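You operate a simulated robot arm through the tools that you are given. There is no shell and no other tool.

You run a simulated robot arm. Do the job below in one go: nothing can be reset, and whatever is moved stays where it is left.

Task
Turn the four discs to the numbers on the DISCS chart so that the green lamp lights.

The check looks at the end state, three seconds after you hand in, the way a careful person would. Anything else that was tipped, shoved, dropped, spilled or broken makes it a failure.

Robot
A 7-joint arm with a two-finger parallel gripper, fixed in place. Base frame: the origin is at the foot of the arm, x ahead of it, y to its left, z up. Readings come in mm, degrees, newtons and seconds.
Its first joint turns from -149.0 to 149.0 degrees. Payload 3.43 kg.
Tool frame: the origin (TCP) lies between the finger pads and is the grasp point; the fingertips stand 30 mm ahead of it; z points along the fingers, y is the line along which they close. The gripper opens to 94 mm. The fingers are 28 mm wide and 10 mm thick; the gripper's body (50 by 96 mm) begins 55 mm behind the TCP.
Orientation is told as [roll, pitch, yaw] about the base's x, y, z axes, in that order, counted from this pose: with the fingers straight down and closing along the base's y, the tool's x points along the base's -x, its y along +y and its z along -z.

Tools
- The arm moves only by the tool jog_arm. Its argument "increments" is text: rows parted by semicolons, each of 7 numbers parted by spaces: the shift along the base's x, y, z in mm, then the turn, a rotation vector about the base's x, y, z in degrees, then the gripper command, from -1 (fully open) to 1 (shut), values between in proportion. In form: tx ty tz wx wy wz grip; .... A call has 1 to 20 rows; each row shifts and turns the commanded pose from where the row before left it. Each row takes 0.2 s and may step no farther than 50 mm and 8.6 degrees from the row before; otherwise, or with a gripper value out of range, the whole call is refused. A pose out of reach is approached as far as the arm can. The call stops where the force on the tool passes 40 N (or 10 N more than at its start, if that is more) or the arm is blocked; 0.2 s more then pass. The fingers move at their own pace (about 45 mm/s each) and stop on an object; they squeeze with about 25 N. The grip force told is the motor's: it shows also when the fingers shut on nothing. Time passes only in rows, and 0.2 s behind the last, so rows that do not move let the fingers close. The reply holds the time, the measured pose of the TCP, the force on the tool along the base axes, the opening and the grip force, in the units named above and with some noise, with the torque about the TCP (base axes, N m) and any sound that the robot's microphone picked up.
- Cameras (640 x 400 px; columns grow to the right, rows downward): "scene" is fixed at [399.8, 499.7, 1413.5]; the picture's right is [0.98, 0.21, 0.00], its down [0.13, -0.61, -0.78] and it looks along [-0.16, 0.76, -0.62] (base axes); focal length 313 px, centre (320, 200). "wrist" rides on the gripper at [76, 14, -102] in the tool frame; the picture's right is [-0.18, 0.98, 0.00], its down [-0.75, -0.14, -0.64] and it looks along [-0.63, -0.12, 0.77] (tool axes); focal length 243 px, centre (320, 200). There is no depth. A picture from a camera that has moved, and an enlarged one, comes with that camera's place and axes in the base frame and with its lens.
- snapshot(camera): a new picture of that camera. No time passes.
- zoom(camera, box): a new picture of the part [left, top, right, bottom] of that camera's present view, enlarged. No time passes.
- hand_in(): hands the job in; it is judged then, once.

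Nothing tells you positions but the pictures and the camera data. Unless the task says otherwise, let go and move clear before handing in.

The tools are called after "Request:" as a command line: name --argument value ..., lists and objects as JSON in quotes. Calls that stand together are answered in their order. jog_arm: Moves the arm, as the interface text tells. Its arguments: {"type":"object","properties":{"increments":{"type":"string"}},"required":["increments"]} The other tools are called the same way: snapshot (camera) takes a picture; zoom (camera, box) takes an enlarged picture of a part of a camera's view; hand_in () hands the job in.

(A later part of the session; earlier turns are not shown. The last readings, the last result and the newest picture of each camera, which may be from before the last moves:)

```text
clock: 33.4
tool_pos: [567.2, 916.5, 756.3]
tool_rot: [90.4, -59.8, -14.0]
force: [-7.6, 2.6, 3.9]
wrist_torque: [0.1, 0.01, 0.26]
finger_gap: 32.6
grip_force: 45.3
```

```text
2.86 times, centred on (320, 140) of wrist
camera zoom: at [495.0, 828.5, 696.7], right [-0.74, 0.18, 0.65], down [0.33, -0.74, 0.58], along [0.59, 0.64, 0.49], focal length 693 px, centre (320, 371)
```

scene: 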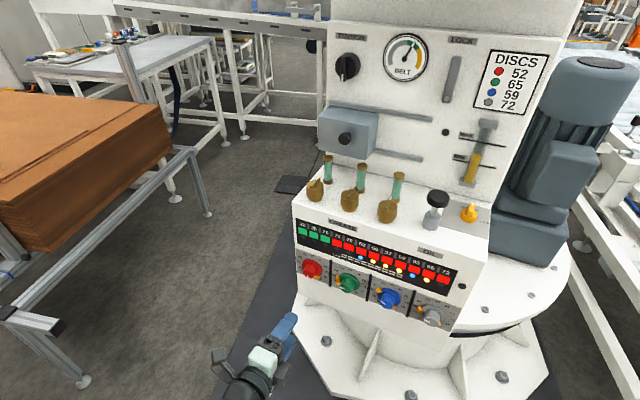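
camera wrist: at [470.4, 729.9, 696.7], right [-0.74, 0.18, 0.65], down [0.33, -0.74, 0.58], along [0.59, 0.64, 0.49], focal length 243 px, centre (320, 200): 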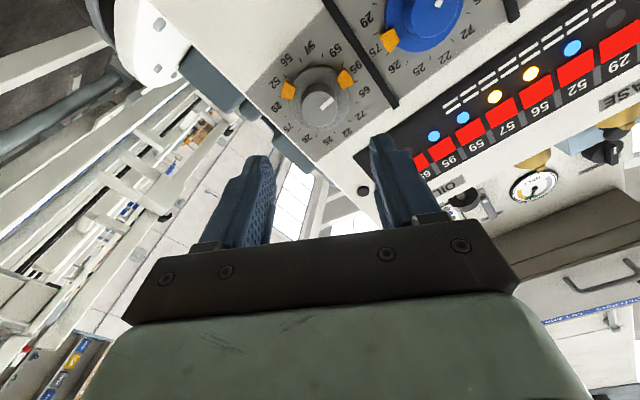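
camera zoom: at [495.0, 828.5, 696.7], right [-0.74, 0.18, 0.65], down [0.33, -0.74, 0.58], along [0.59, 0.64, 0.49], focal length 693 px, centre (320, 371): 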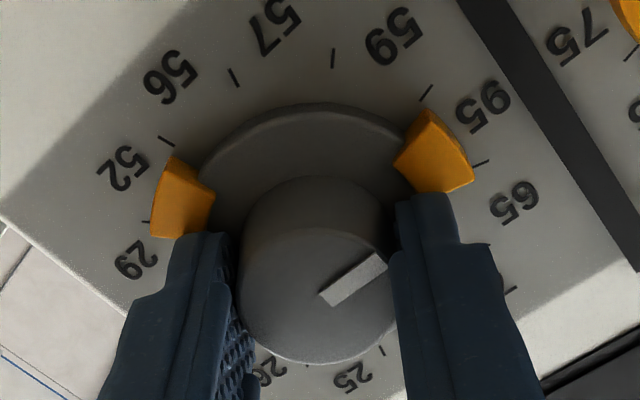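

Grey is gripped with low side load. Turning it +60° clockwise.

Request:
jog_arm --increments "-0.5 0.1 0.5 1.807 7.28 0 1; 0 0 0 1.807 7.28 0 1; 0 0 0 1.807 7.28 0 1; 0 0 0 1.807 7.28 0 1; 0 0 0 1.807 7.28 0 1; 0 0 0 1.807 7.28 0 1; 0 0 0 1.807 7.28 0 1; 0 0 0 1.807 7.28 0 1; 0 0 0 0 0 0 1"

Request:
zoom --camera "wrist" --box '[240, 70, 400, 210]'

Request:
zoom --camera "scene" --box '[290, 210, 470, 330]'

```text
clock: 35.4
tool_pos: [569.2, 916.8, 754.3]
tool_rot: [90.1, 0.1, -14.1]
force: [-14.6, -18.3, -19.5]
wrist_torque: [-0.75, 0.17, 0.03]
finger_gap: 32.7
grip_force: 45.0
```

```text
2.86 times, centred on (320, 140) of wrist
camera zoom: at [470.6, 834.7, 768.4], right [0.18, -0.05, 0.98], down [0.58, -0.8, -0.15], along [0.8, 0.59, -0.12], focal length 693 px, centre (320, 371)
```

zoom: 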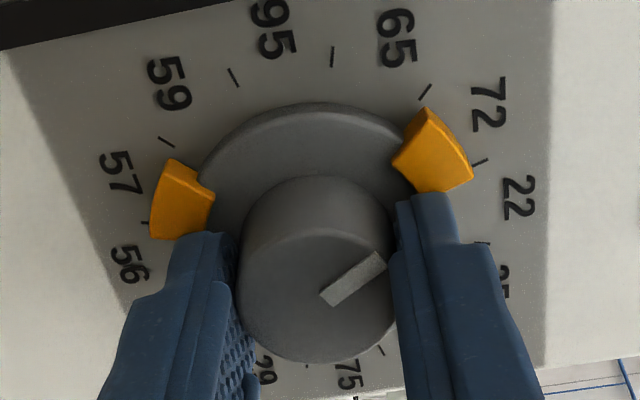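

```text
3.33 times, centred on (380, 270) of scene
camera zoom: at [399.8, 499.7, 1413.5], right [0.98, 0.21, 0.0], down [0.13, -0.61, -0.78], along [-0.16, 0.76, -0.62], focal length 1043 px, centre (120, -33)
```

zoom: 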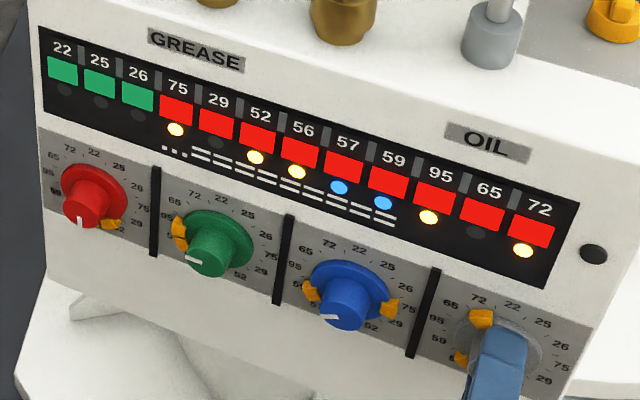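

Grey reads 72: the 72 lamp is lit and 57 is doubled, as expected. Releasing and backing out.

Request:
jog_arm --increments "0 0 0 0 0 0 -0.28; 0 0 0 0 0 0 -0.28; 0 0 0 0 0 0 -0.28; 0 0 0 0 0 0 -0.28"

Request:
jog_arm --increments "-4.8 -19.4 0 0 0 0 -0.28; -4.8 -19.4 0 0 0 0 -0.28; -4.8 -19.4 0 0 0 0 -0.28; -4.8 -19.4 0 0 0 0 -0.28; -4.8 -19.4 0 0 0 0 -0.28; 0 0 0 0 0 0 -0.28"

Request:
zoom --camera "wrist" --box '[240, 50, 400, 150]'

```text
clock: 36.4
tool_pos: [568.7, 915.9, 755.8]
tool_rot: [90.3, 0.2, -14.0]
force: [-1.1, 0.3, 0.4]
wrist_torque: [-0.03, 0.01, 0.01]
finger_gap: 60.1
grip_force: 0.0
```

```text
clock: 37.8
tool_pos: [542.0, 817.6, 757.2]
tool_rot: [90.3, 0.1, -13.9]
force: [0.6, -0.2, -0.3]
wrist_torque: [0.0, -0.01, -0.02]
finger_gap: 60.3
grip_force: 0.1
```

```text
4.00 times, centred on (320, 100) of wrist
camera zoom: at [444.7, 737.3, 768.9], right [0.18, -0.05, 0.98], down [0.58, -0.8, -0.15], along [0.8, 0.59, -0.12], focal length 970 px, centre (320, 600)
```

zoom: 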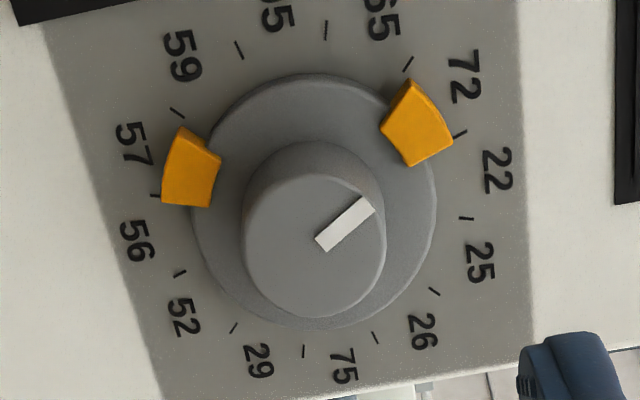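

Grey is confirmed at 72. Next I slide to the green standoff, along a line parallel to the panel.

Request:
jog_arm --increments "-28.8 7.3 0 0 0 0 -0.28; -28.8 7.3 0 0 0 0 -0.28; -28.8 7.3 0 0 0 0 -0.28; -28.8 7.3 0 0 0 0 -0.28; -28.8 7.3 0 0 0 0 -0.28; -28.8 7.3 0 0 0 0 -0.28; -28.6 7.4 0 0 0 0 -0.28; 0 0 0 0 0 0 -0.28"

Request:
snapshot --camera "wrist"

Request:
zoom --camera "wrist" --box '[240, 50, 400, 150]'

```text
clock: 39.6
tool_pos: [342.1, 869.1, 754.7]
tool_rot: [90.1, 0.1, -14.0]
force: [-0.3, -0.6, 0.1]
wrist_torque: [0.01, -0.04, -0.02]
finger_gap: 60.1
grip_force: 0.1
```

```text
taken
camera wrist: at [243.5, 788.1, 768.0], right [0.18, -0.05, 0.98], down [0.58, -0.8, -0.15], along [0.8, 0.59, -0.12], focal length 243 px, centre (320, 200)
```

wrist: 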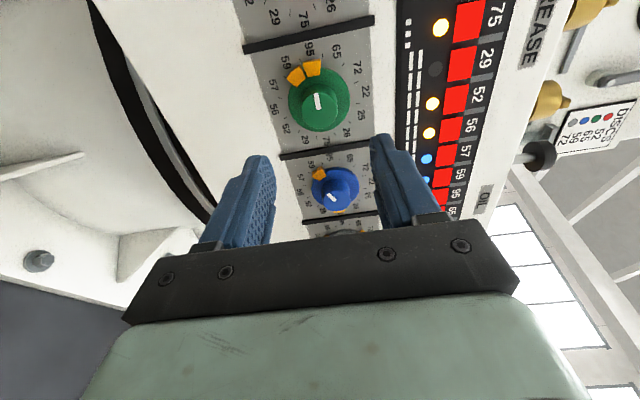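

```text
4.00 times, centred on (320, 100) of wrist
camera zoom: at [243.5, 788.1, 768.0], right [0.18, -0.05, 0.98], down [0.58, -0.8, -0.15], along [0.8, 0.59, -0.12], focal length 970 px, centre (320, 600)
```

zoom: 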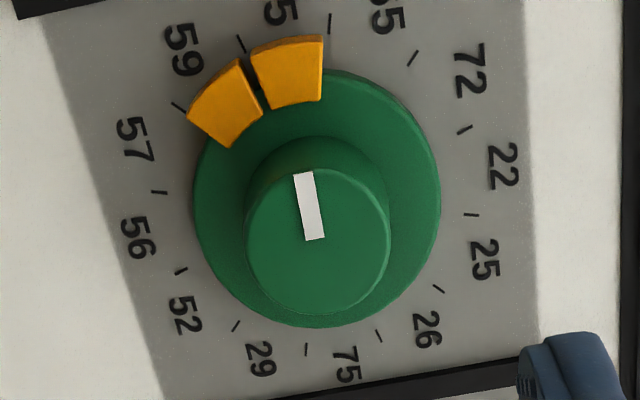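

No reach trouble here, and green is centred. Advancing in two stages.

Request:
jog_arm --increments "4.2 17 0 0 0 0 -0.28; 4.2 17 0 0 0 0 -0.28; 4.2 17 0 0 0 0 -0.28; 4.2 17 0 0 0 0 -0.28; 0 0 0 0 0 0 -0.28"

Request:
zoom --camera "wrist" --box '[240, 80, 400, 180]'

```text
clock: 40.8
tool_pos: [360.6, 938.6, 755.3]
tool_rot: [90.1, 0.1, -14.0]
force: [0.4, 0.2, -0.4]
wrist_torque: [-0.01, -0.01, -0.03]
finger_gap: 60.2
grip_force: 0.1
```

```text
4.00 times, centred on (320, 130) of wrist
camera zoom: at [263.3, 857.1, 769.4], right [0.18, -0.05, 0.98], down [0.58, -0.8, -0.15], along [0.8, 0.59, -0.12], focal length 970 px, centre (320, 480)
```

zoom: 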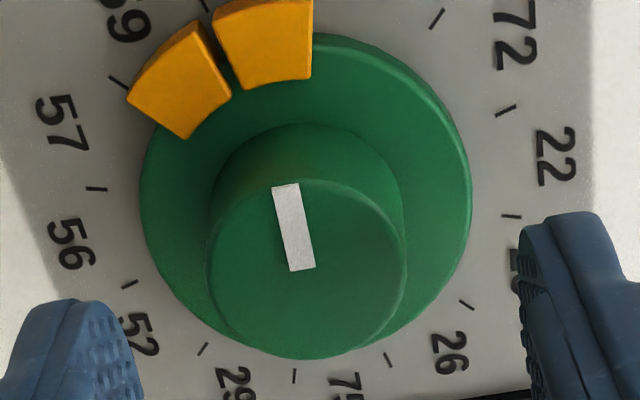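

The knob sits about 3 mm below the finger midline. I'll drop 3 mm while advancing the last 30 mm, then check before closing.

Request:
jog_arm --increments "0 0 -3 0 0 0 -0.28; 2.4 9.7 0 0 0 0 -0.28; 2.4 9.7 0 0 0 0 -0.28; 2.4 9.7 0 0 0 0 -0.28; 0 0 0 0 0 0 -0.28"

Request:
zoom --camera "wrist" --box '[240, 70, 400, 210]'

```text
clock: 42.0
tool_pos: [366.3, 968.2, 753.2]
tool_rot: [90.2, 0.2, -14.0]
force: [-0.4, -0.4, 0.0]
wrist_torque: [0.01, 0.01, -0.01]
finger_gap: 60.2
grip_force: 0.1
```

```text
2.86 times, centred on (320, 140) of wrist
camera zoom: at [269.3, 886.6, 766.9], right [0.18, -0.05, 0.98], down [0.58, -0.8, -0.15], along [0.8, 0.59, -0.12], focal length 693 px, centre (320, 371)
```

zoom: 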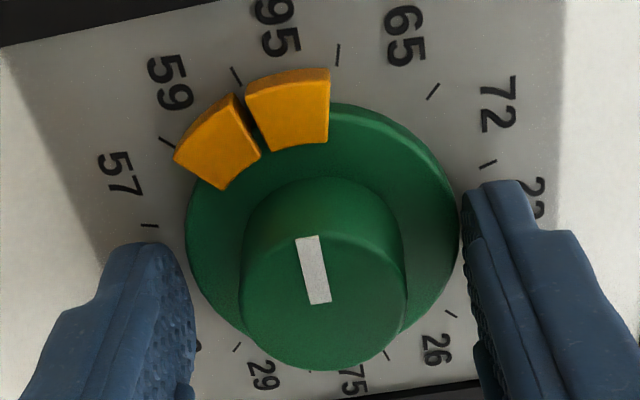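

Centred now. Closing on green.

Request:
jog_arm --increments "0 0 0 0 0 0 1; 0 0 0 0 0 0 1; 0 0 0 0 0 0 1; 0 0 0 0 0 0 1; 0 0 0 0 0 0 1"

Request:
zoom --camera "wrist" --box '[240, 70, 400, 210]'

```text
clock: 43.2
tool_pos: [366.2, 967.6, 755.0]
tool_rot: [90.4, 0.1, -14.0]
force: [2.0, 4.1, 10.7]
wrist_torque: [0.37, -0.06, -0.02]
finger_gap: 33.2
grip_force: 45.0
```

```text
2.86 times, centred on (320, 140) of wrist
camera zoom: at [269.3, 886.5, 767.7], right [0.18, -0.05, 0.98], down [0.58, -0.8, -0.15], along [0.8, 0.59, -0.11], focal length 693 px, centre (320, 371)
```

zoom: 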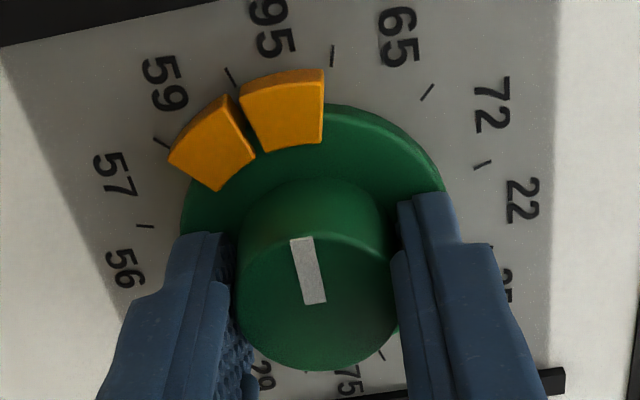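

Gripped. Turning green +30° clockwise, easing up 1 mm to relieve the side load.

Request:
jog_arm --increments "0 0 1 1.807 7.28 0 1; 0 0 0 1.807 7.28 0 1; 0 0 0 1.807 7.28 0 1; 0 0 0 1.807 7.28 0 1; 0 0 0 0 0 0 1"

Request:
zoom --camera "wrist" --box '[240, 70, 400, 210]'

Request:
zoom --camera "scene" --box '[290, 210, 470, 330]'

```text
clock: 44.4
tool_pos: [366.6, 969.1, 753.2]
tool_rot: [89.9, 30.2, -14.1]
force: [-11.0, -1.4, -15.6]
wrist_torque: [0.06, -0.08, 1.0]
finger_gap: 33.6
grip_force: 45.1
```

```text
2.86 times, centred on (320, 140) of wrist
camera zoom: at [285.6, 882.6, 803.2], right [0.63, -0.16, 0.76], down [0.41, -0.76, -0.5], along [0.66, 0.62, -0.42], focal length 693 px, centre (320, 371)
```

zoom: 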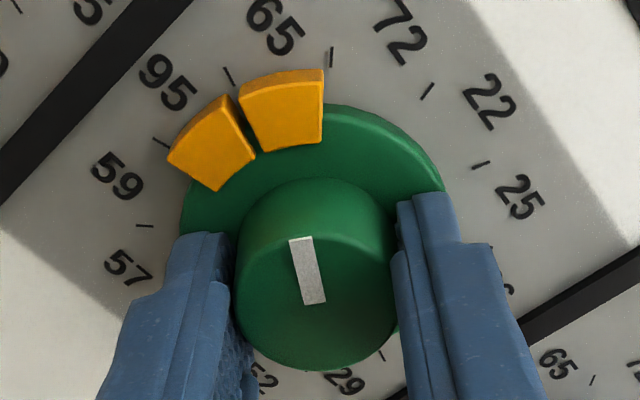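

```text
3.33 times, centred on (380, 270) of scene
camera zoom: at [399.8, 499.7, 1413.5], right [0.98, 0.21, 0.0], down [0.13, -0.61, -0.78], along [-0.16, 0.76, -0.62], focal length 1043 px, centre (120, -33)
```

zoom: 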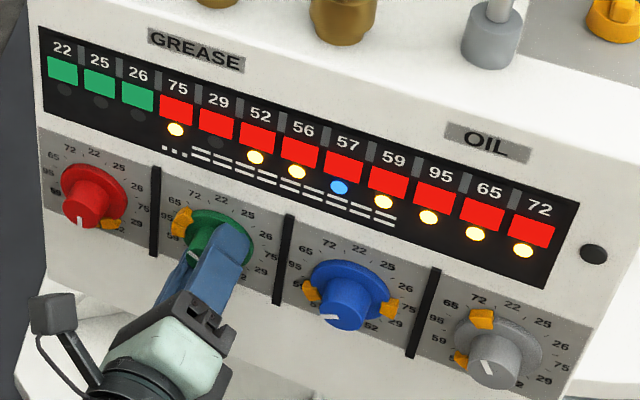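

Green reads 65, and only red remains (57 doubled, 29 dark). Releasing and backing out.

Request:
jog_arm --increments "0 0 0 0 0 0 -0.28; 0 0 0 0 0 0 -0.28; 0 0 0 0 0 0 -0.28; 0 0 0 0 0 0 -0.28"

Request:
jog_arm --increments "-4.8 -19.4 0 0 0 0 -0.28; -4.8 -19.4 0 0 0 0 -0.28; -4.8 -19.4 0 0 0 0 -0.28; -4.8 -19.4 0 0 0 0 -0.28; -4.8 -19.4 0 0 0 0 -0.28; 0 0 0 0 0 0 -0.28"

Request:
zoom --camera "wrist" --box '[240, 50, 400, 150]'

```text
clock: 45.4
tool_pos: [368.1, 968.0, 755.0]
tool_rot: [90.2, 30.0, -14.0]
force: [-0.7, 0.4, -0.2]
wrist_torque: [-0.03, 0.02, 0.0]
finger_gap: 60.2
grip_force: 0.1
```

```text
clock: 46.8
tool_pos: [344.1, 869.5, 755.7]
tool_rot: [90.2, 30.1, -14.0]
force: [0.0, 0.5, -0.4]
wrist_torque: [-0.02, 0.01, 0.03]
finger_gap: 60.1
grip_force: 0.0
```

```text
4.00 times, centred on (320, 100) of wrist
camera zoom: at [263.1, 784.8, 804.9], right [0.63, -0.16, 0.76], down [0.41, -0.76, -0.5], along [0.66, 0.63, -0.42], focal length 970 px, centre (320, 600)
```

zoom: 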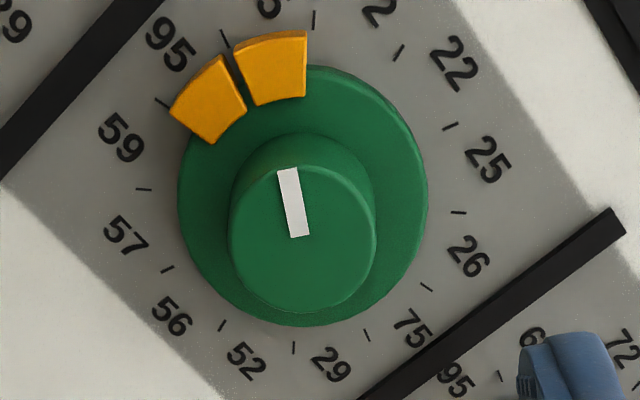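

Green is confirmed at 65. For red I'll unspin the fingers to vertical closing and yaw the tool about 10° left of square, which keeps it off the reach boundary. The flat pads still line up with the knob axis. Then I shift over to red's standoff.

Request:
jog_arm --increments "0 -5 0 -1.807 -7.28 0 -0.28; 0 0 0 -1.807 -7.28 0 -0.28; 0 0 0 -1.807 -7.28 0 -0.28; 0 0 0 -1.807 -7.28 0 -0.28; 0 0 0 0 0 5 -0.28; 0 0 0 0 0 5 -0.28; -16.8 5.5 0 0 0 0 -0.28; -16.8 5.5 0 0 0 0 -0.28; -16.8 5.5 0 0 0 0 -0.28; -16.8 5.5 0 0 0 0 -0.28; -16.8 5.5 0 0 0 0 -0.28; 0 0 0 0 0 0 -0.28"

Request:
snapshot --camera "wrist"

Request:
zoom --camera "wrist" --box '[240, 50, 400, 150]'

```text
clock: 49.4
tool_pos: [256.9, 894.1, 754.1]
tool_rot: [90.2, 0.1, -3.9]
force: [-0.8, 0.0, -0.3]
wrist_torque: [0.0, 0.0, 0.0]
finger_gap: 60.3
grip_force: 0.2
```

```text
taken
camera wrist: at [175.6, 796.2, 767.7], right [0.19, -0.02, 0.98], down [0.71, -0.69, -0.15], along [0.68, 0.72, -0.12], focal length 243 px, centre (320, 200)
```

wrist: 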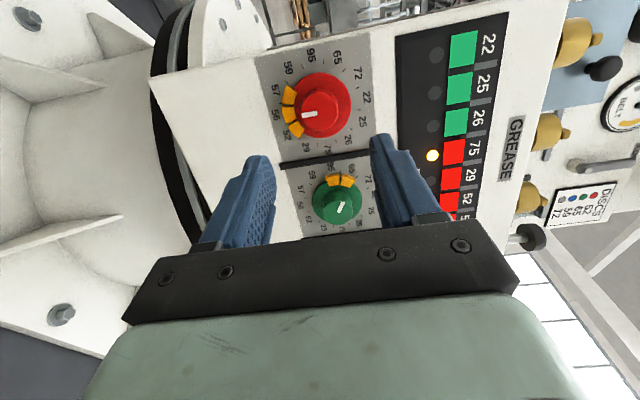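

```text
4.00 times, centred on (320, 100) of wrist
camera zoom: at [175.6, 796.2, 767.7], right [0.19, -0.02, 0.98], down [0.71, -0.69, -0.15], along [0.68, 0.72, -0.12], focal length 970 px, centre (320, 600)
```

zoom: 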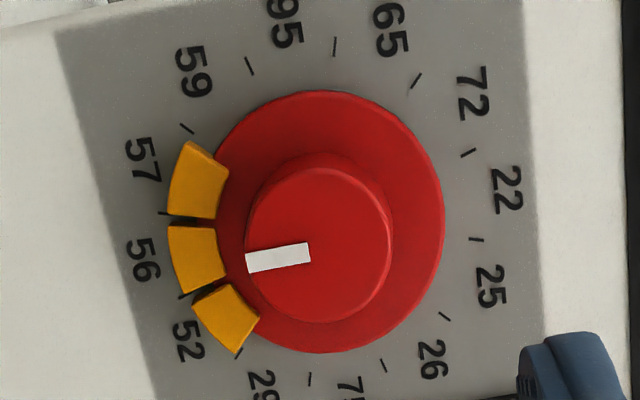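

No reach complaint this time, and red is centred in view, still pointing at 56. I'll advance along the tool axis in stages.

Request:
jog_arm --increments "1.2 17 0 0 0 0 -0.28; 1.2 17 0 0 0 0 -0.28; 1.2 17 0 0 0 0 -0.28; 1.2 17 0 0 0 0 -0.28; 0 0 0 0 0 0 -0.28"

Request:
zoom --camera "wrist" --box '[240, 80, 400, 180]'

Request:
zoom --camera "scene" --box '[250, 230, 390, 330]'

```text
clock: 50.6
tool_pos: [262.8, 962.1, 753.9]
tool_rot: [90.2, 0.2, -4.0]
force: [-0.8, -0.9, -0.1]
wrist_torque: [0.0, 0.0, 0.0]
finger_gap: 60.3
grip_force: 0.0
```

```text
4.00 times, centred on (320, 130) of wrist
camera zoom: at [181.4, 863.7, 768.9], right [0.19, -0.02, 0.98], down [0.71, -0.69, -0.15], along [0.68, 0.72, -0.12], focal length 970 px, centre (320, 480)
```

zoom: 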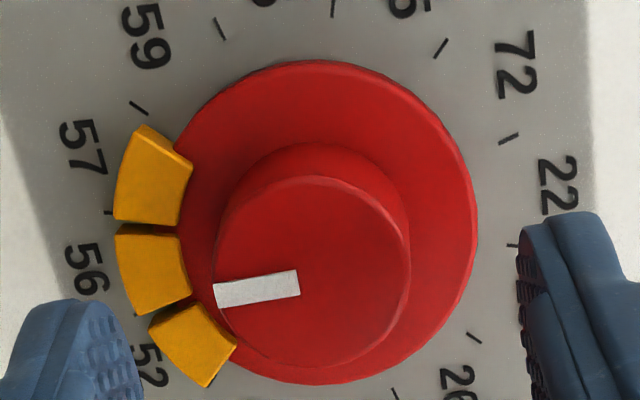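

```text
4.00 times, centred on (320, 280) of scene
camera zoom: at [399.8, 499.7, 1413.5], right [0.98, 0.21, 0.0], down [0.13, -0.61, -0.78], along [-0.16, 0.76, -0.62], focal length 1252 px, centre (320, -120)
```

zoom: 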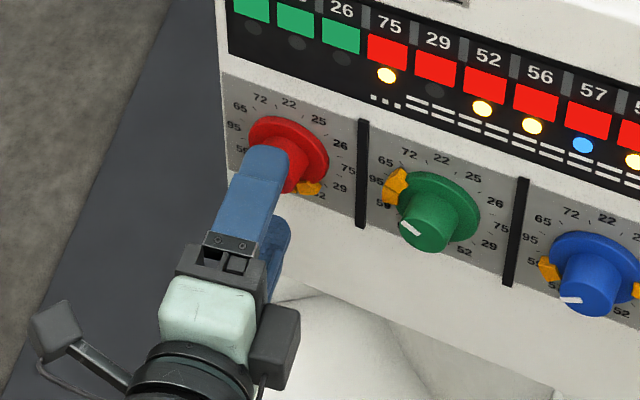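

Red is nearly centred. I'll drop 1.5 mm and advance the last 30 mm.

Request:
jog_arm --increments "0 0 -1.5 0 0 0 -0.28; 0.7 10 0 0 0 0 -0.28; 0.7 10 0 0 0 0 -0.28; 0.7 10 0 0 0 0 -0.28; 0 0 0 0 0 0 -0.28"

Request:
zoom --camera "wrist" --box '[240, 70, 400, 210]'

```text
clock: 51.8
tool_pos: [267.0, 990.9, 754.4]
tool_rot: [90.2, 0.1, -4.0]
force: [0.9, -0.1, -0.8]
wrist_torque: [0.01, 0.02, -0.02]
finger_gap: 60.0
grip_force: 0.0
```

```text
2.86 times, centred on (320, 140) of wrist
camera zoom: at [184.5, 893.1, 767.6], right [0.19, -0.02, 0.98], down [0.71, -0.69, -0.15], along [0.68, 0.72, -0.12], focal length 693 px, centre (320, 371)
```

zoom: 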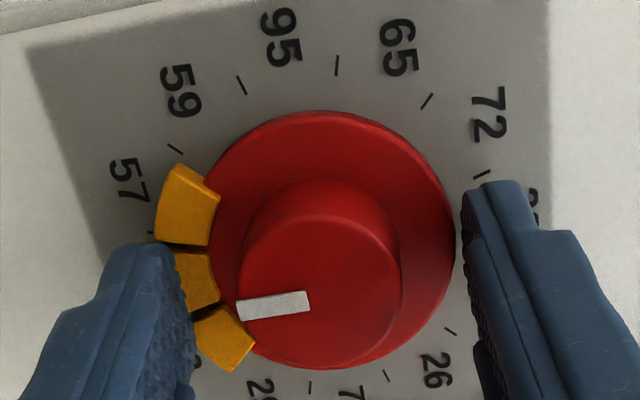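

Both fingers straddle the knob, just in front of the tabs. Closing on red.

Request:
jog_arm --increments "0 0 0 0 0 0 1; 0 0 0 0 0 0 1; 0 0 0 0 0 0 1; 0 0 0 0 0 0 1; 0 0 0 0 0 0 1"

Request:
zoom --camera "wrist" --box '[240, 70, 400, 210]'

```text
clock: 53.0
tool_pos: [266.4, 989.6, 754.8]
tool_rot: [90.3, 0.0, -4.0]
force: [0.2, 1.7, 4.4]
wrist_torque: [0.14, -0.02, 0.06]
finger_gap: 33.3
grip_force: 45.1
```

```text
2.86 times, centred on (320, 140) of wrist
camera zoom: at [184.5, 892.9, 767.8], right [0.19, -0.02, 0.98], down [0.71, -0.69, -0.15], along [0.68, 0.72, -0.12], focal length 693 px, centre (320, 371)
```

zoom: 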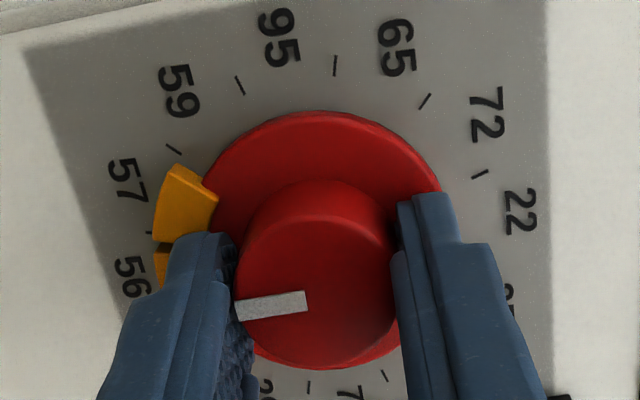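

Firm grip with low side load. I'll turn red -30° counter-clockwise about the knob's own axis, with a small compensating shift for the yawed tool.

Request:
jog_arm --increments "-0.1 0 0.5 -1.807 -7.28 0 1; -0.1 0 0.5 -1.807 -7.28 0 1; -0.1 0 0.5 -1.807 -7.28 0 1; -0.2 0.1 0.4 -1.807 -7.28 0 1; 0 0 0 0 0 0 1"

Request:
zoom --camera "wrist" --box '[240, 70, 400, 210]'

Request:
zoom --camera "scene" --box '[290, 210, 470, 330]'

```text
clock: 54.2
tool_pos: [266.6, 990.5, 757.7]
tool_rot: [84.7, -29.5, -2.7]
force: [8.4, 4.5, 28.7]
wrist_torque: [0.81, -0.08, -0.27]
finger_gap: 33.0
grip_force: 45.1
```

```text
2.86 times, centred on (320, 140) of wrist
camera zoom: at [184.6, 892.9, 739.6], right [-0.32, 0.1, 0.94], down [0.67, -0.68, 0.3], along [0.67, 0.72, 0.15], focal length 693 px, centre (320, 371)
```

zoom: 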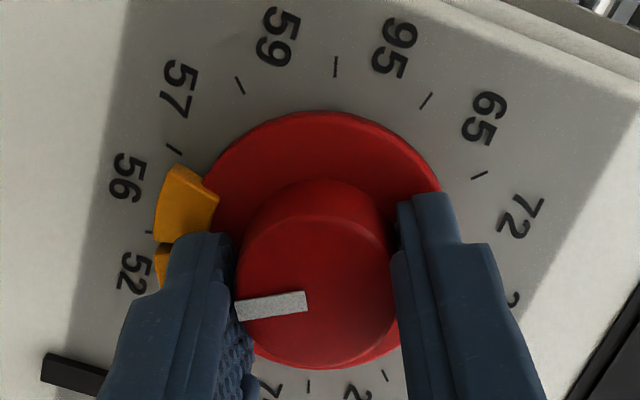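

```text
3.33 times, centred on (380, 270) of scene
camera zoom: at [399.8, 499.7, 1413.5], right [0.98, 0.21, 0.0], down [0.13, -0.61, -0.78], along [-0.16, 0.76, -0.62], focal length 1043 px, centre (120, -33)
```

zoom: 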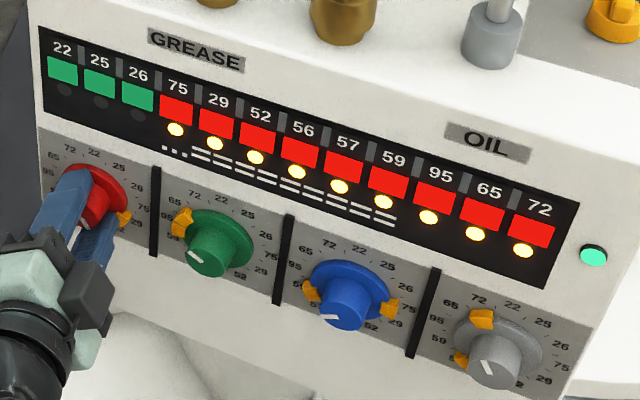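

All the number lamps show single yellow and the green lamp is lit. I'll release red gently, back away, and verify.

Request:
jog_arm --increments "0 0 0 0 0 0 -0.28; 0 0 0 0 0 0 -0.28; 0 0 0 0 0 0 -0.28; 0 0 0 0 0 0 -0.28"

Request:
jog_arm --increments "-1.9 -19.8 1.7 0 0 0 -0.28; -1.9 -19.8 1.7 0 0 0 -0.28; -1.9 -19.8 1.7 0 0 0 -0.28; -1.9 -19.8 1.7 0 0 0 -0.28; -1.9 -19.8 1.7 0 0 0 -0.28; 0 -40 0 0 0 0 -0.28; 0 -40 0 0 0 0 -0.28; 0 0 0 0 0 0 -0.28"

Request:
zoom --camera "scene" --box '[290, 210, 470, 330]'

Request:
snapshot --camera "wrist"

Request:
zoom --camera "wrist" --box '[240, 50, 400, 150]'

Request:
snapshot --camera "scene"

```text
clock: 55.2
tool_pos: [265.9, 991.1, 755.2]
tool_rot: [84.5, -29.4, -2.5]
force: [-1.1, -0.3, -0.4]
wrist_torque: [0.02, 0.02, -0.01]
finger_gap: 60.2
grip_force: 0.1
```

```text
clock: 57.0
tool_pos: [255.3, 806.5, 763.7]
tool_rot: [84.5, -29.4, -2.5]
force: [-0.7, -0.2, 0.0]
wrist_torque: [0.02, -0.03, 0.02]
finger_gap: 60.3
grip_force: 0.1
```

```text
3.33 times, centred on (380, 270) of scene
camera zoom: at [399.8, 499.7, 1413.5], right [0.98, 0.21, 0.0], down [0.13, -0.61, -0.78], along [-0.16, 0.76, -0.62], focal length 1043 px, centre (120, -33)
```

zoom: 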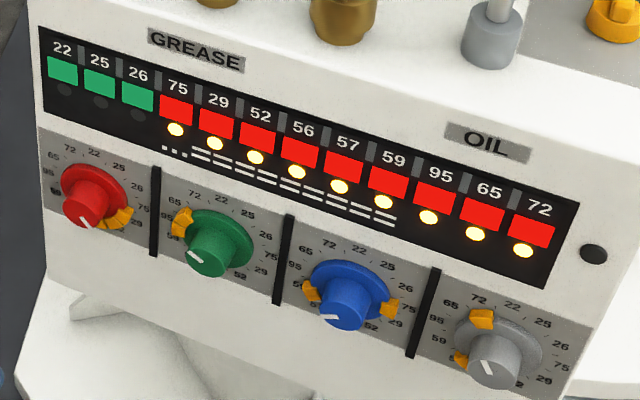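

```text
taken
camera wrist: at [174.8, 710.1, 746.0], right [-0.32, 0.11, 0.94], down [0.67, -0.68, 0.3], along [0.68, 0.72, 0.14], focal length 243 px, centre (320, 200)
```

wrist: 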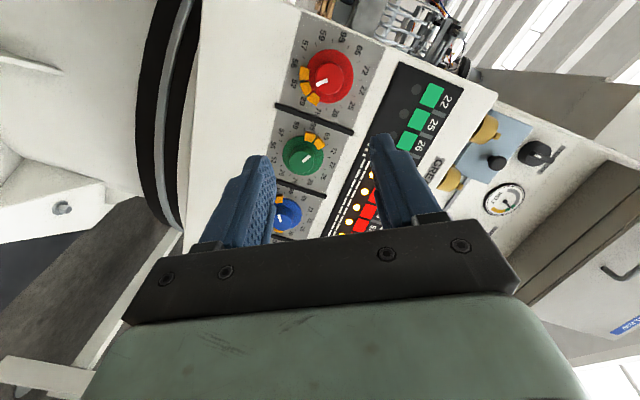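

```text
4.00 times, centred on (320, 100) of wrist
camera zoom: at [174.8, 710.1, 746.0], right [-0.32, 0.11, 0.94], down [0.67, -0.68, 0.3], along [0.68, 0.72, 0.14], focal length 970 px, centre (320, 600)
```

zoom: 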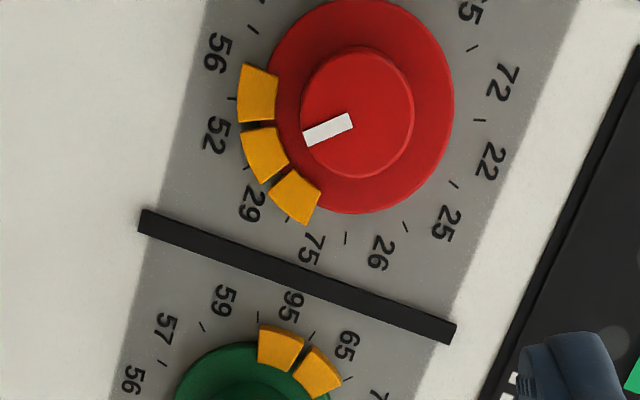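

```text
taken
```

scene: 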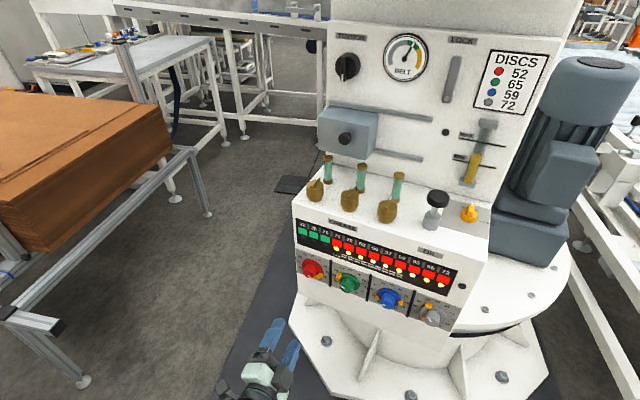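

All number lamps are single yellow, but the green lamp went dark after I let go. It may blink, or a disc may have shifted slightly off its mark. I'll wait a moment and look closely.

Request:
jog_arm --increments "0 0 0 0 0 0 -0.28; 0 0 0 0 0 0 -0.28"

Request:
zoom --camera "scene" --box '[290, 210, 470, 330]'

Request:
zoom --camera "wrist" --box '[280, 30, 376, 110]'

Request:
jog_arm --increments "0 0 0 0 0 0 -0.28; 0 0 0 0 0 0 -0.28; 0 0 0 0 0 0 -0.28"

Request:
zoom --camera "scene" --box '[290, 210, 470, 330]'

Request:
zoom --camera "scene" --box '[290, 240, 380, 300]'

Request:
zoom --camera "scene" --box '[370, 270, 460, 330]'

```text
clock: 57.6
tool_pos: [256.0, 807.9, 763.7]
tool_rot: [84.6, -29.4, -2.5]
force: [1.0, -0.5, 0.8]
wrist_torque: [0.0, -0.02, 0.01]
finger_gap: 59.9
grip_force: 0.1
```

```text
3.33 times, centred on (380, 270) of scene
camera zoom: at [399.8, 499.7, 1413.5], right [0.98, 0.21, 0.0], down [0.13, -0.61, -0.78], along [-0.16, 0.76, -0.62], focal length 1043 px, centre (120, -33)
```

zoom: 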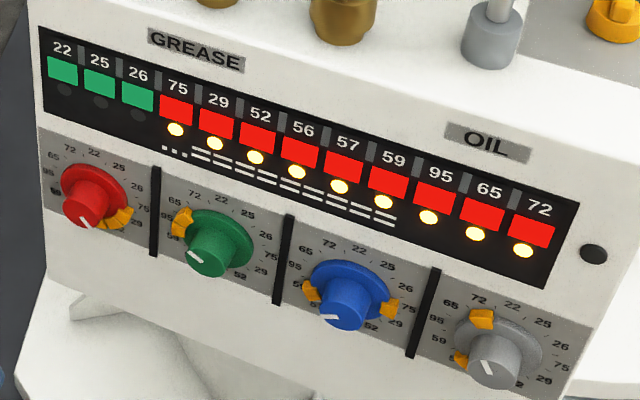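

```text
5.00 times, centred on (328, 70) of wrist
camera zoom: at [174.9, 710.4, 746.1], right [-0.32, 0.11, 0.94], down [0.67, -0.68, 0.3], along [0.68, 0.72, 0.14], focal length 1213 px, centre (280, 850)
```

zoom: 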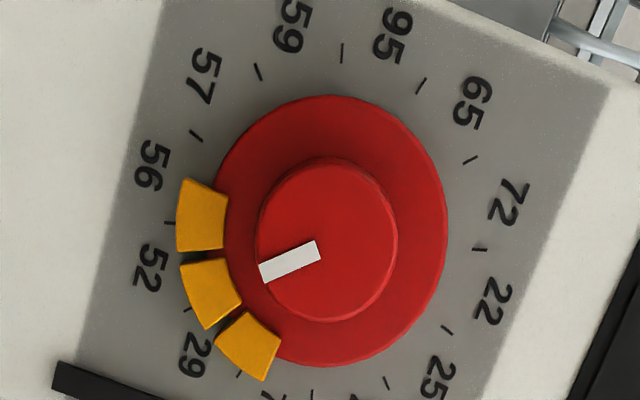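

```text
clock: 58.4
tool_pos: [256.7, 807.6, 763.2]
tool_rot: [84.6, -29.4, -2.6]
force: [0.3, 0.7, 0.4]
wrist_torque: [0.02, 0.0, 0.0]
finger_gap: 60.1
grip_force: 0.0
```

```text
3.33 times, centred on (380, 270) of scene
camera zoom: at [399.8, 499.7, 1413.5], right [0.98, 0.21, 0.0], down [0.13, -0.61, -0.78], along [-0.16, 0.76, -0.62], focal length 1043 px, centre (120, -33)
```

zoom: 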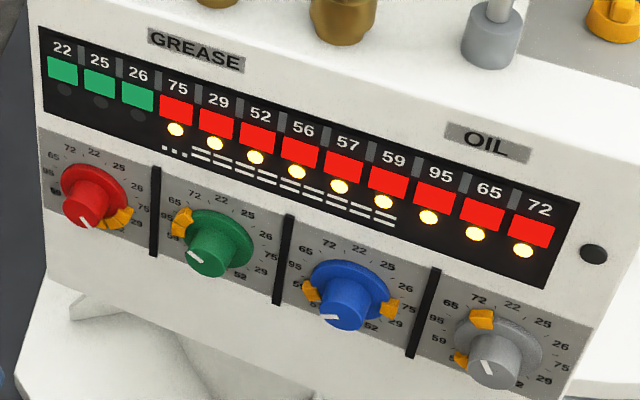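

```text
6.67 times, centred on (335, 270) of scene
camera zoom: at [399.8, 499.7, 1413.5], right [0.98, 0.21, 0.0], down [0.13, -0.61, -0.78], along [-0.16, 0.76, -0.62], focal length 2087 px, centre (220, -267)
```

zoom: 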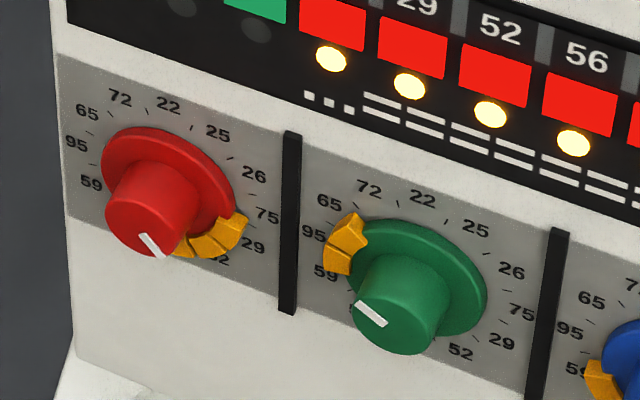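

```text
6.67 times, centred on (415, 300) of scene
camera zoom: at [399.8, 499.7, 1413.5], right [0.98, 0.21, 0.0], down [0.13, -0.61, -0.78], along [-0.16, 0.76, -0.62], focal length 2087 px, centre (-313, -467)
```

zoom: 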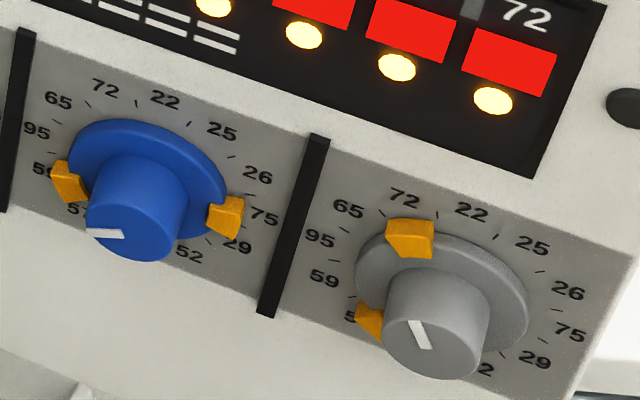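

The lamp isn't blinking. Close up, red's tabs sit about 8–10° too far counter-clockwise: a residual side load twisted it as the fingers opened. The load pattern on every knob suggests the knob axes lie about 4 mm left of my tool axis. I'll reset to the level pose, shift left, regrip red with less side load and turn it back.

Request:
jog_arm --increments "0 0 0 1.807 7.28 0 -0.28; 0 0 0 1.807 7.28 0 -0.28; 0 0 0 1.807 7.28 0 -0.28; 0 0 0 1.807 7.28 0 -0.28; 0 42 -4 0 0 0 -0.28; 0 42 -4 0 0 0 -0.28; 0 0 0 0 0 0 -0.28"

Request:
zoom --camera "wrist" --box '[240, 50, 400, 150]'

```text
clock: 60.0
tool_pos: [257.2, 894.5, 757.6]
tool_rot: [90.3, 0.1, -4.0]
force: [0.7, -0.4, -0.5]
wrist_torque: [-0.02, -0.03, -0.01]
finger_gap: 60.2
grip_force: 0.1
```

```text
4.00 times, centred on (320, 100) of wrist
camera zoom: at [175.4, 797.6, 770.2], right [0.19, -0.02, 0.98], down [0.71, -0.69, -0.15], along [0.68, 0.72, -0.12], focal length 970 px, centre (320, 600)
```

zoom: 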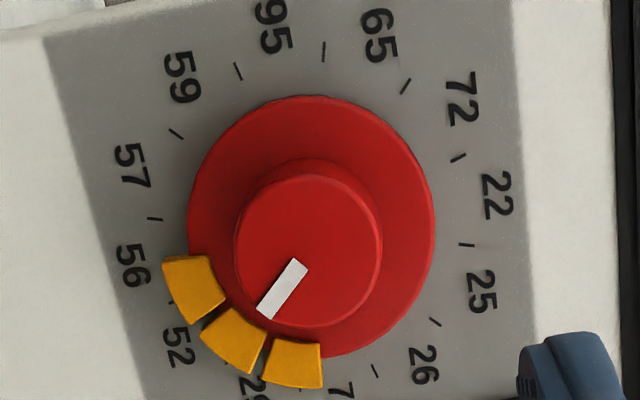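

At this same pose as before, I measure the overshoot as about 10°. I'll shift 4 mm left, lower 2.5 mm, and advance.

Request:
jog_arm --increments "-3.9 1 -2.5 0 0 0 -0.28; 1.1 16 0 0 0 0 -0.28; 1.1 16 0 0 0 0 -0.28; 1.1 16 0 0 0 0 -0.28; 1.1 16 0 0 0 0 -0.28; 0 0 0 0 0 0 -0.28"

Request:
zoom --camera "wrist" --box '[240, 80, 400, 180]'

Request:
zoom --camera "scene" --box '[270, 230, 360, 290]'

```text
clock: 61.4
tool_pos: [257.3, 960.7, 753.2]
tool_rot: [90.2, 0.2, -4.0]
force: [-0.1, -0.1, -0.1]
wrist_torque: [-0.01, 0.01, 0.01]
finger_gap: 60.2
grip_force: 0.0
```

```text
4.00 times, centred on (320, 130) of wrist
camera zoom: at [175.5, 863.8, 767.3], right [0.19, -0.02, 0.98], down [0.71, -0.69, -0.15], along [0.68, 0.72, -0.12], focal length 970 px, centre (320, 480)
```

zoom: 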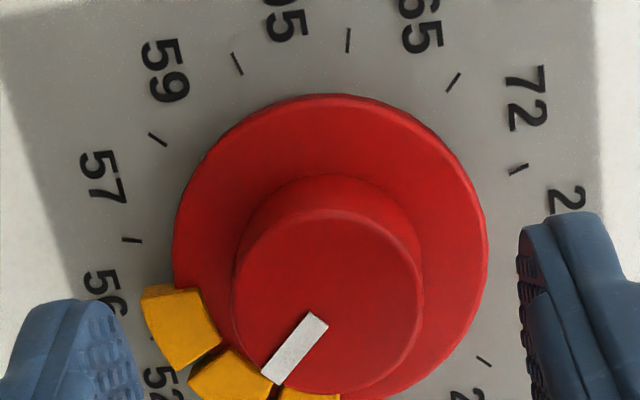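

```text
6.67 times, centred on (315, 260) of scene
camera zoom: at [399.8, 499.7, 1413.5], right [0.98, 0.21, 0.0], down [0.13, -0.61, -0.78], along [-0.16, 0.76, -0.62], focal length 2087 px, centre (353, -200)
```

zoom: 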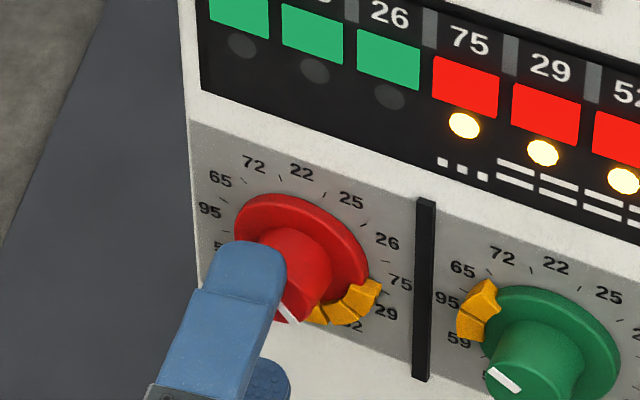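

Combining the wrist and scene measurements, that shift was slightly too much. I'll move 2 mm back right, advance the last 25 mm and check before gripping.

Request:
jog_arm --increments "1.9 -0.5 0 0 0 0 -0.28; 0.6 8.3 0 0 0 0 -0.28; 0.6 8.3 0 0 0 0 -0.28; 0.6 8.3 0 0 0 0 -0.28; 0 0 0 0 0 0 -0.28"

Request:
zoom --camera "wrist" --box '[240, 70, 400, 210]'

```text
clock: 62.6
tool_pos: [261.8, 985.3, 753.0]
tool_rot: [90.1, 0.1, -4.0]
force: [-0.2, 0.1, -0.3]
wrist_torque: [-0.03, -0.01, 0.01]
finger_gap: 60.1
grip_force: 0.0
```

```text
2.86 times, centred on (320, 140) of wrist
camera zoom: at [178.6, 888.3, 767.0], right [0.19, -0.02, 0.98], down [0.71, -0.69, -0.15], along [0.68, 0.72, -0.12], focal length 693 px, centre (320, 371)
```

zoom: 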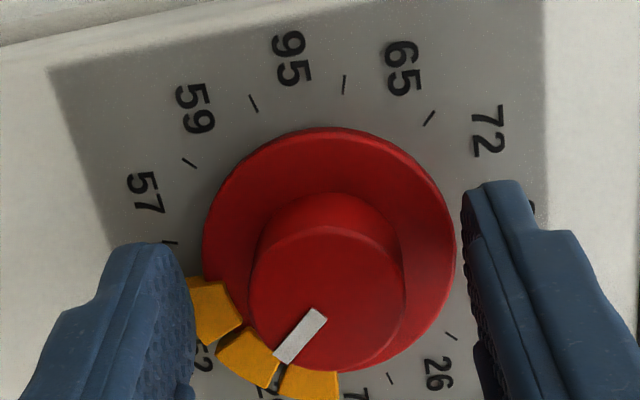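

Well centred. I'll close, then turn clockwise in small steps while watching the lamp.

Request:
jog_arm --increments "0 0 0 0 0 0 1; 0 0 0 0 0 0 1; 0 0 0 0 0 0 1; 0 0 0 0 0 0 1; 0 0 0 0 0 0 1"

Request:
zoom --camera "wrist" --box '[240, 70, 400, 210]'

Request:
jog_arm --increments "0 0 0 0.843 3.397 0 1; 0 0 0 0.843 3.397 0 1; 0 0 0 0 0 0 1"

Request:
zoom --camera "wrist" --box '[240, 70, 400, 210]'

Request:
zoom --camera "scene" --box '[290, 210, 470, 330]'

```text
clock: 63.8
tool_pos: [260.7, 985.8, 754.7]
tool_rot: [90.3, 0.1, -4.0]
force: [1.6, 4.3, 9.1]
wrist_torque: [0.34, -0.08, 0.07]
finger_gap: 32.7
grip_force: 44.8
```

```text
2.86 times, centred on (320, 140) of wrist
camera zoom: at [178.7, 888.1, 767.7], right [0.19, -0.02, 0.98], down [0.71, -0.69, -0.15], along [0.68, 0.72, -0.11], focal length 693 px, centre (320, 371)
```

zoom: 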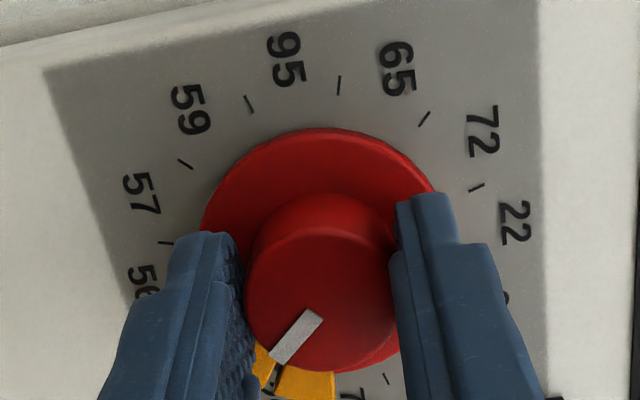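

```text
clock: 64.6
tool_pos: [261.5, 984.5, 754.9]
tool_rot: [91.5, 7.1, -3.9]
force: [-1.1, 5.3, 15.3]
wrist_torque: [0.28, -0.01, -0.36]
finger_gap: 32.9
grip_force: 44.7
```

```text
2.86 times, centred on (320, 140) of wrist
camera zoom: at [180.8, 887.6, 774.5], right [0.3, -0.05, 0.95], down [0.68, -0.69, -0.25], along [0.66, 0.73, -0.17], focal length 693 px, centre (320, 371)
```

zoom: 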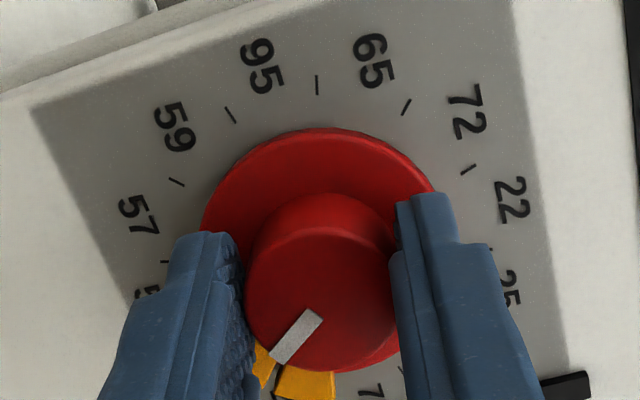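

```text
3.33 times, centred on (380, 270) of scene
camera zoom: at [399.8, 499.7, 1413.5], right [0.98, 0.21, 0.0], down [0.13, -0.61, -0.78], along [-0.16, 0.76, -0.62], focal length 1043 px, centre (120, -33)
```

zoom: 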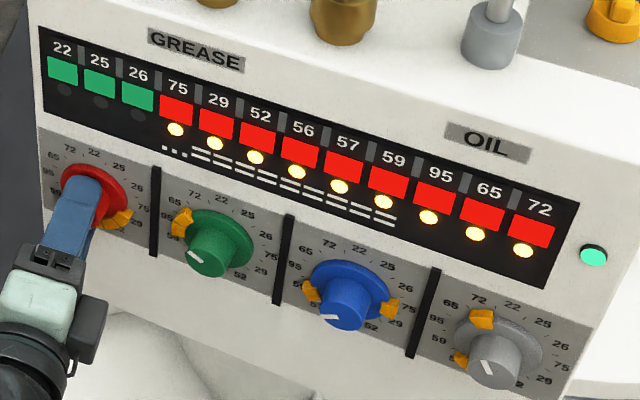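

The lamp is lit again at +7°. I'll add 3.5° more to centre the disc and lift about 1.5 mm to relieve the vertical load before letting go.

Request:
jog_arm --increments "0 0 0.8 0.843 3.397 0 1; 0 0 0.7 0 0 0 1; 0 0 0 0 0 0 1; 0 0 0 0 0 0 1"

Request:
zoom --camera "scene" --box '[290, 210, 470, 330]'

Request:
zoom --camera "wrist" --box '[240, 70, 400, 210]'

```text
clock: 65.6
tool_pos: [260.1, 984.9, 754.4]
tool_rot: [92.0, 10.5, -3.8]
force: [0.6, 5.9, 4.2]
wrist_torque: [0.27, -0.06, 0.41]
finger_gap: 32.7
grip_force: 45.0
```

```text
3.33 times, centred on (380, 270) of scene
camera zoom: at [399.8, 499.7, 1413.5], right [0.98, 0.21, 0.0], down [0.13, -0.61, -0.78], along [-0.16, 0.76, -0.62], focal length 1043 px, centre (120, -33)
```

zoom: 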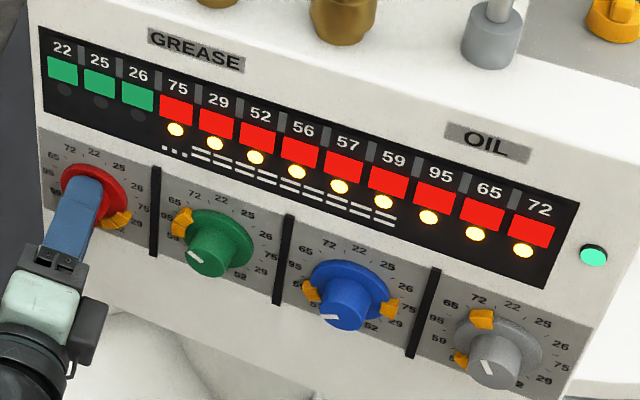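

```text
2.86 times, centred on (320, 140) of wrist
camera zoom: at [182.0, 887.4, 778.2], right [0.36, -0.06, 0.93], down [0.67, -0.68, -0.3], along [0.65, 0.73, -0.2], focal length 693 px, centre (320, 371)
```

zoom: 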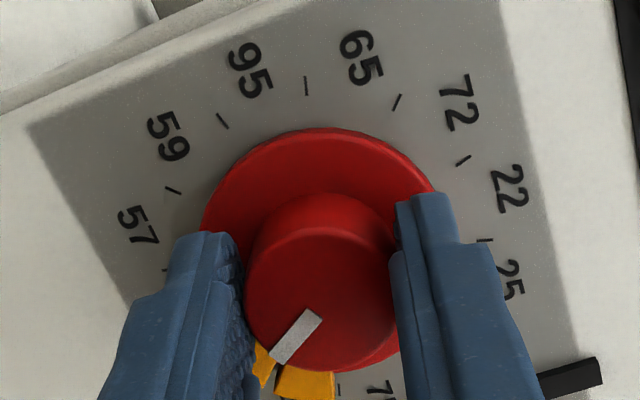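

The lamp is on with only 4 N of side load. I'll open gently and check the lamp before retreating.

Request:
jog_arm --increments "0 0 0 0 0 0 0.27; 0 0 0 0 0 0 0.22; 0 0 0 0 0 0 0.15; 0 0 0 0 0 0 0; 0 0 0 0 0 0 -0.28; 0 0 0 0 0 0 -0.28"

Request:
zoom --camera "scene" --box '[290, 210, 470, 330]'

Request:
zoom --camera "wrist" --box '[240, 70, 400, 210]'

```text
clock: 67.0
tool_pos: [261.7, 985.6, 754.8]
tool_rot: [92.2, 10.6, -3.9]
force: [-0.1, -0.1, 0.0]
wrist_torque: [-0.02, -0.02, -0.01]
finger_gap: 60.3
grip_force: 0.0
```

```text
3.33 times, centred on (380, 270) of scene
camera zoom: at [399.8, 499.7, 1413.5], right [0.98, 0.21, 0.0], down [0.13, -0.61, -0.78], along [-0.16, 0.76, -0.62], focal length 1043 px, centre (120, -33)
```

zoom: 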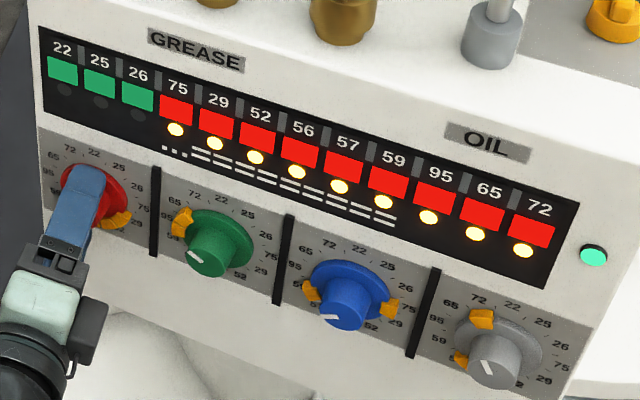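

```text
2.86 times, centred on (320, 140) of wrist
camera zoom: at [182.0, 887.3, 778.5], right [0.36, -0.06, 0.93], down [0.67, -0.68, -0.3], along [0.65, 0.73, -0.2], focal length 693 px, centre (320, 371)
```

zoom: 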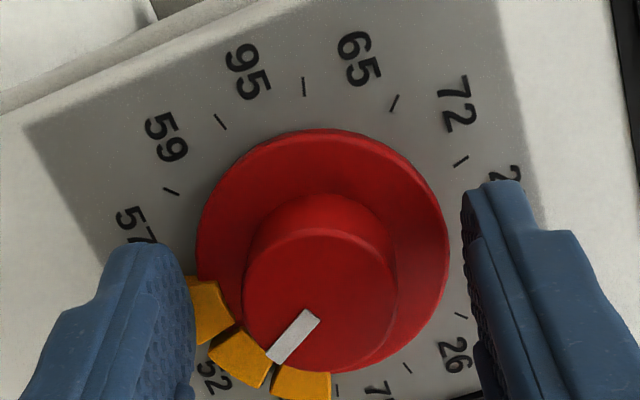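

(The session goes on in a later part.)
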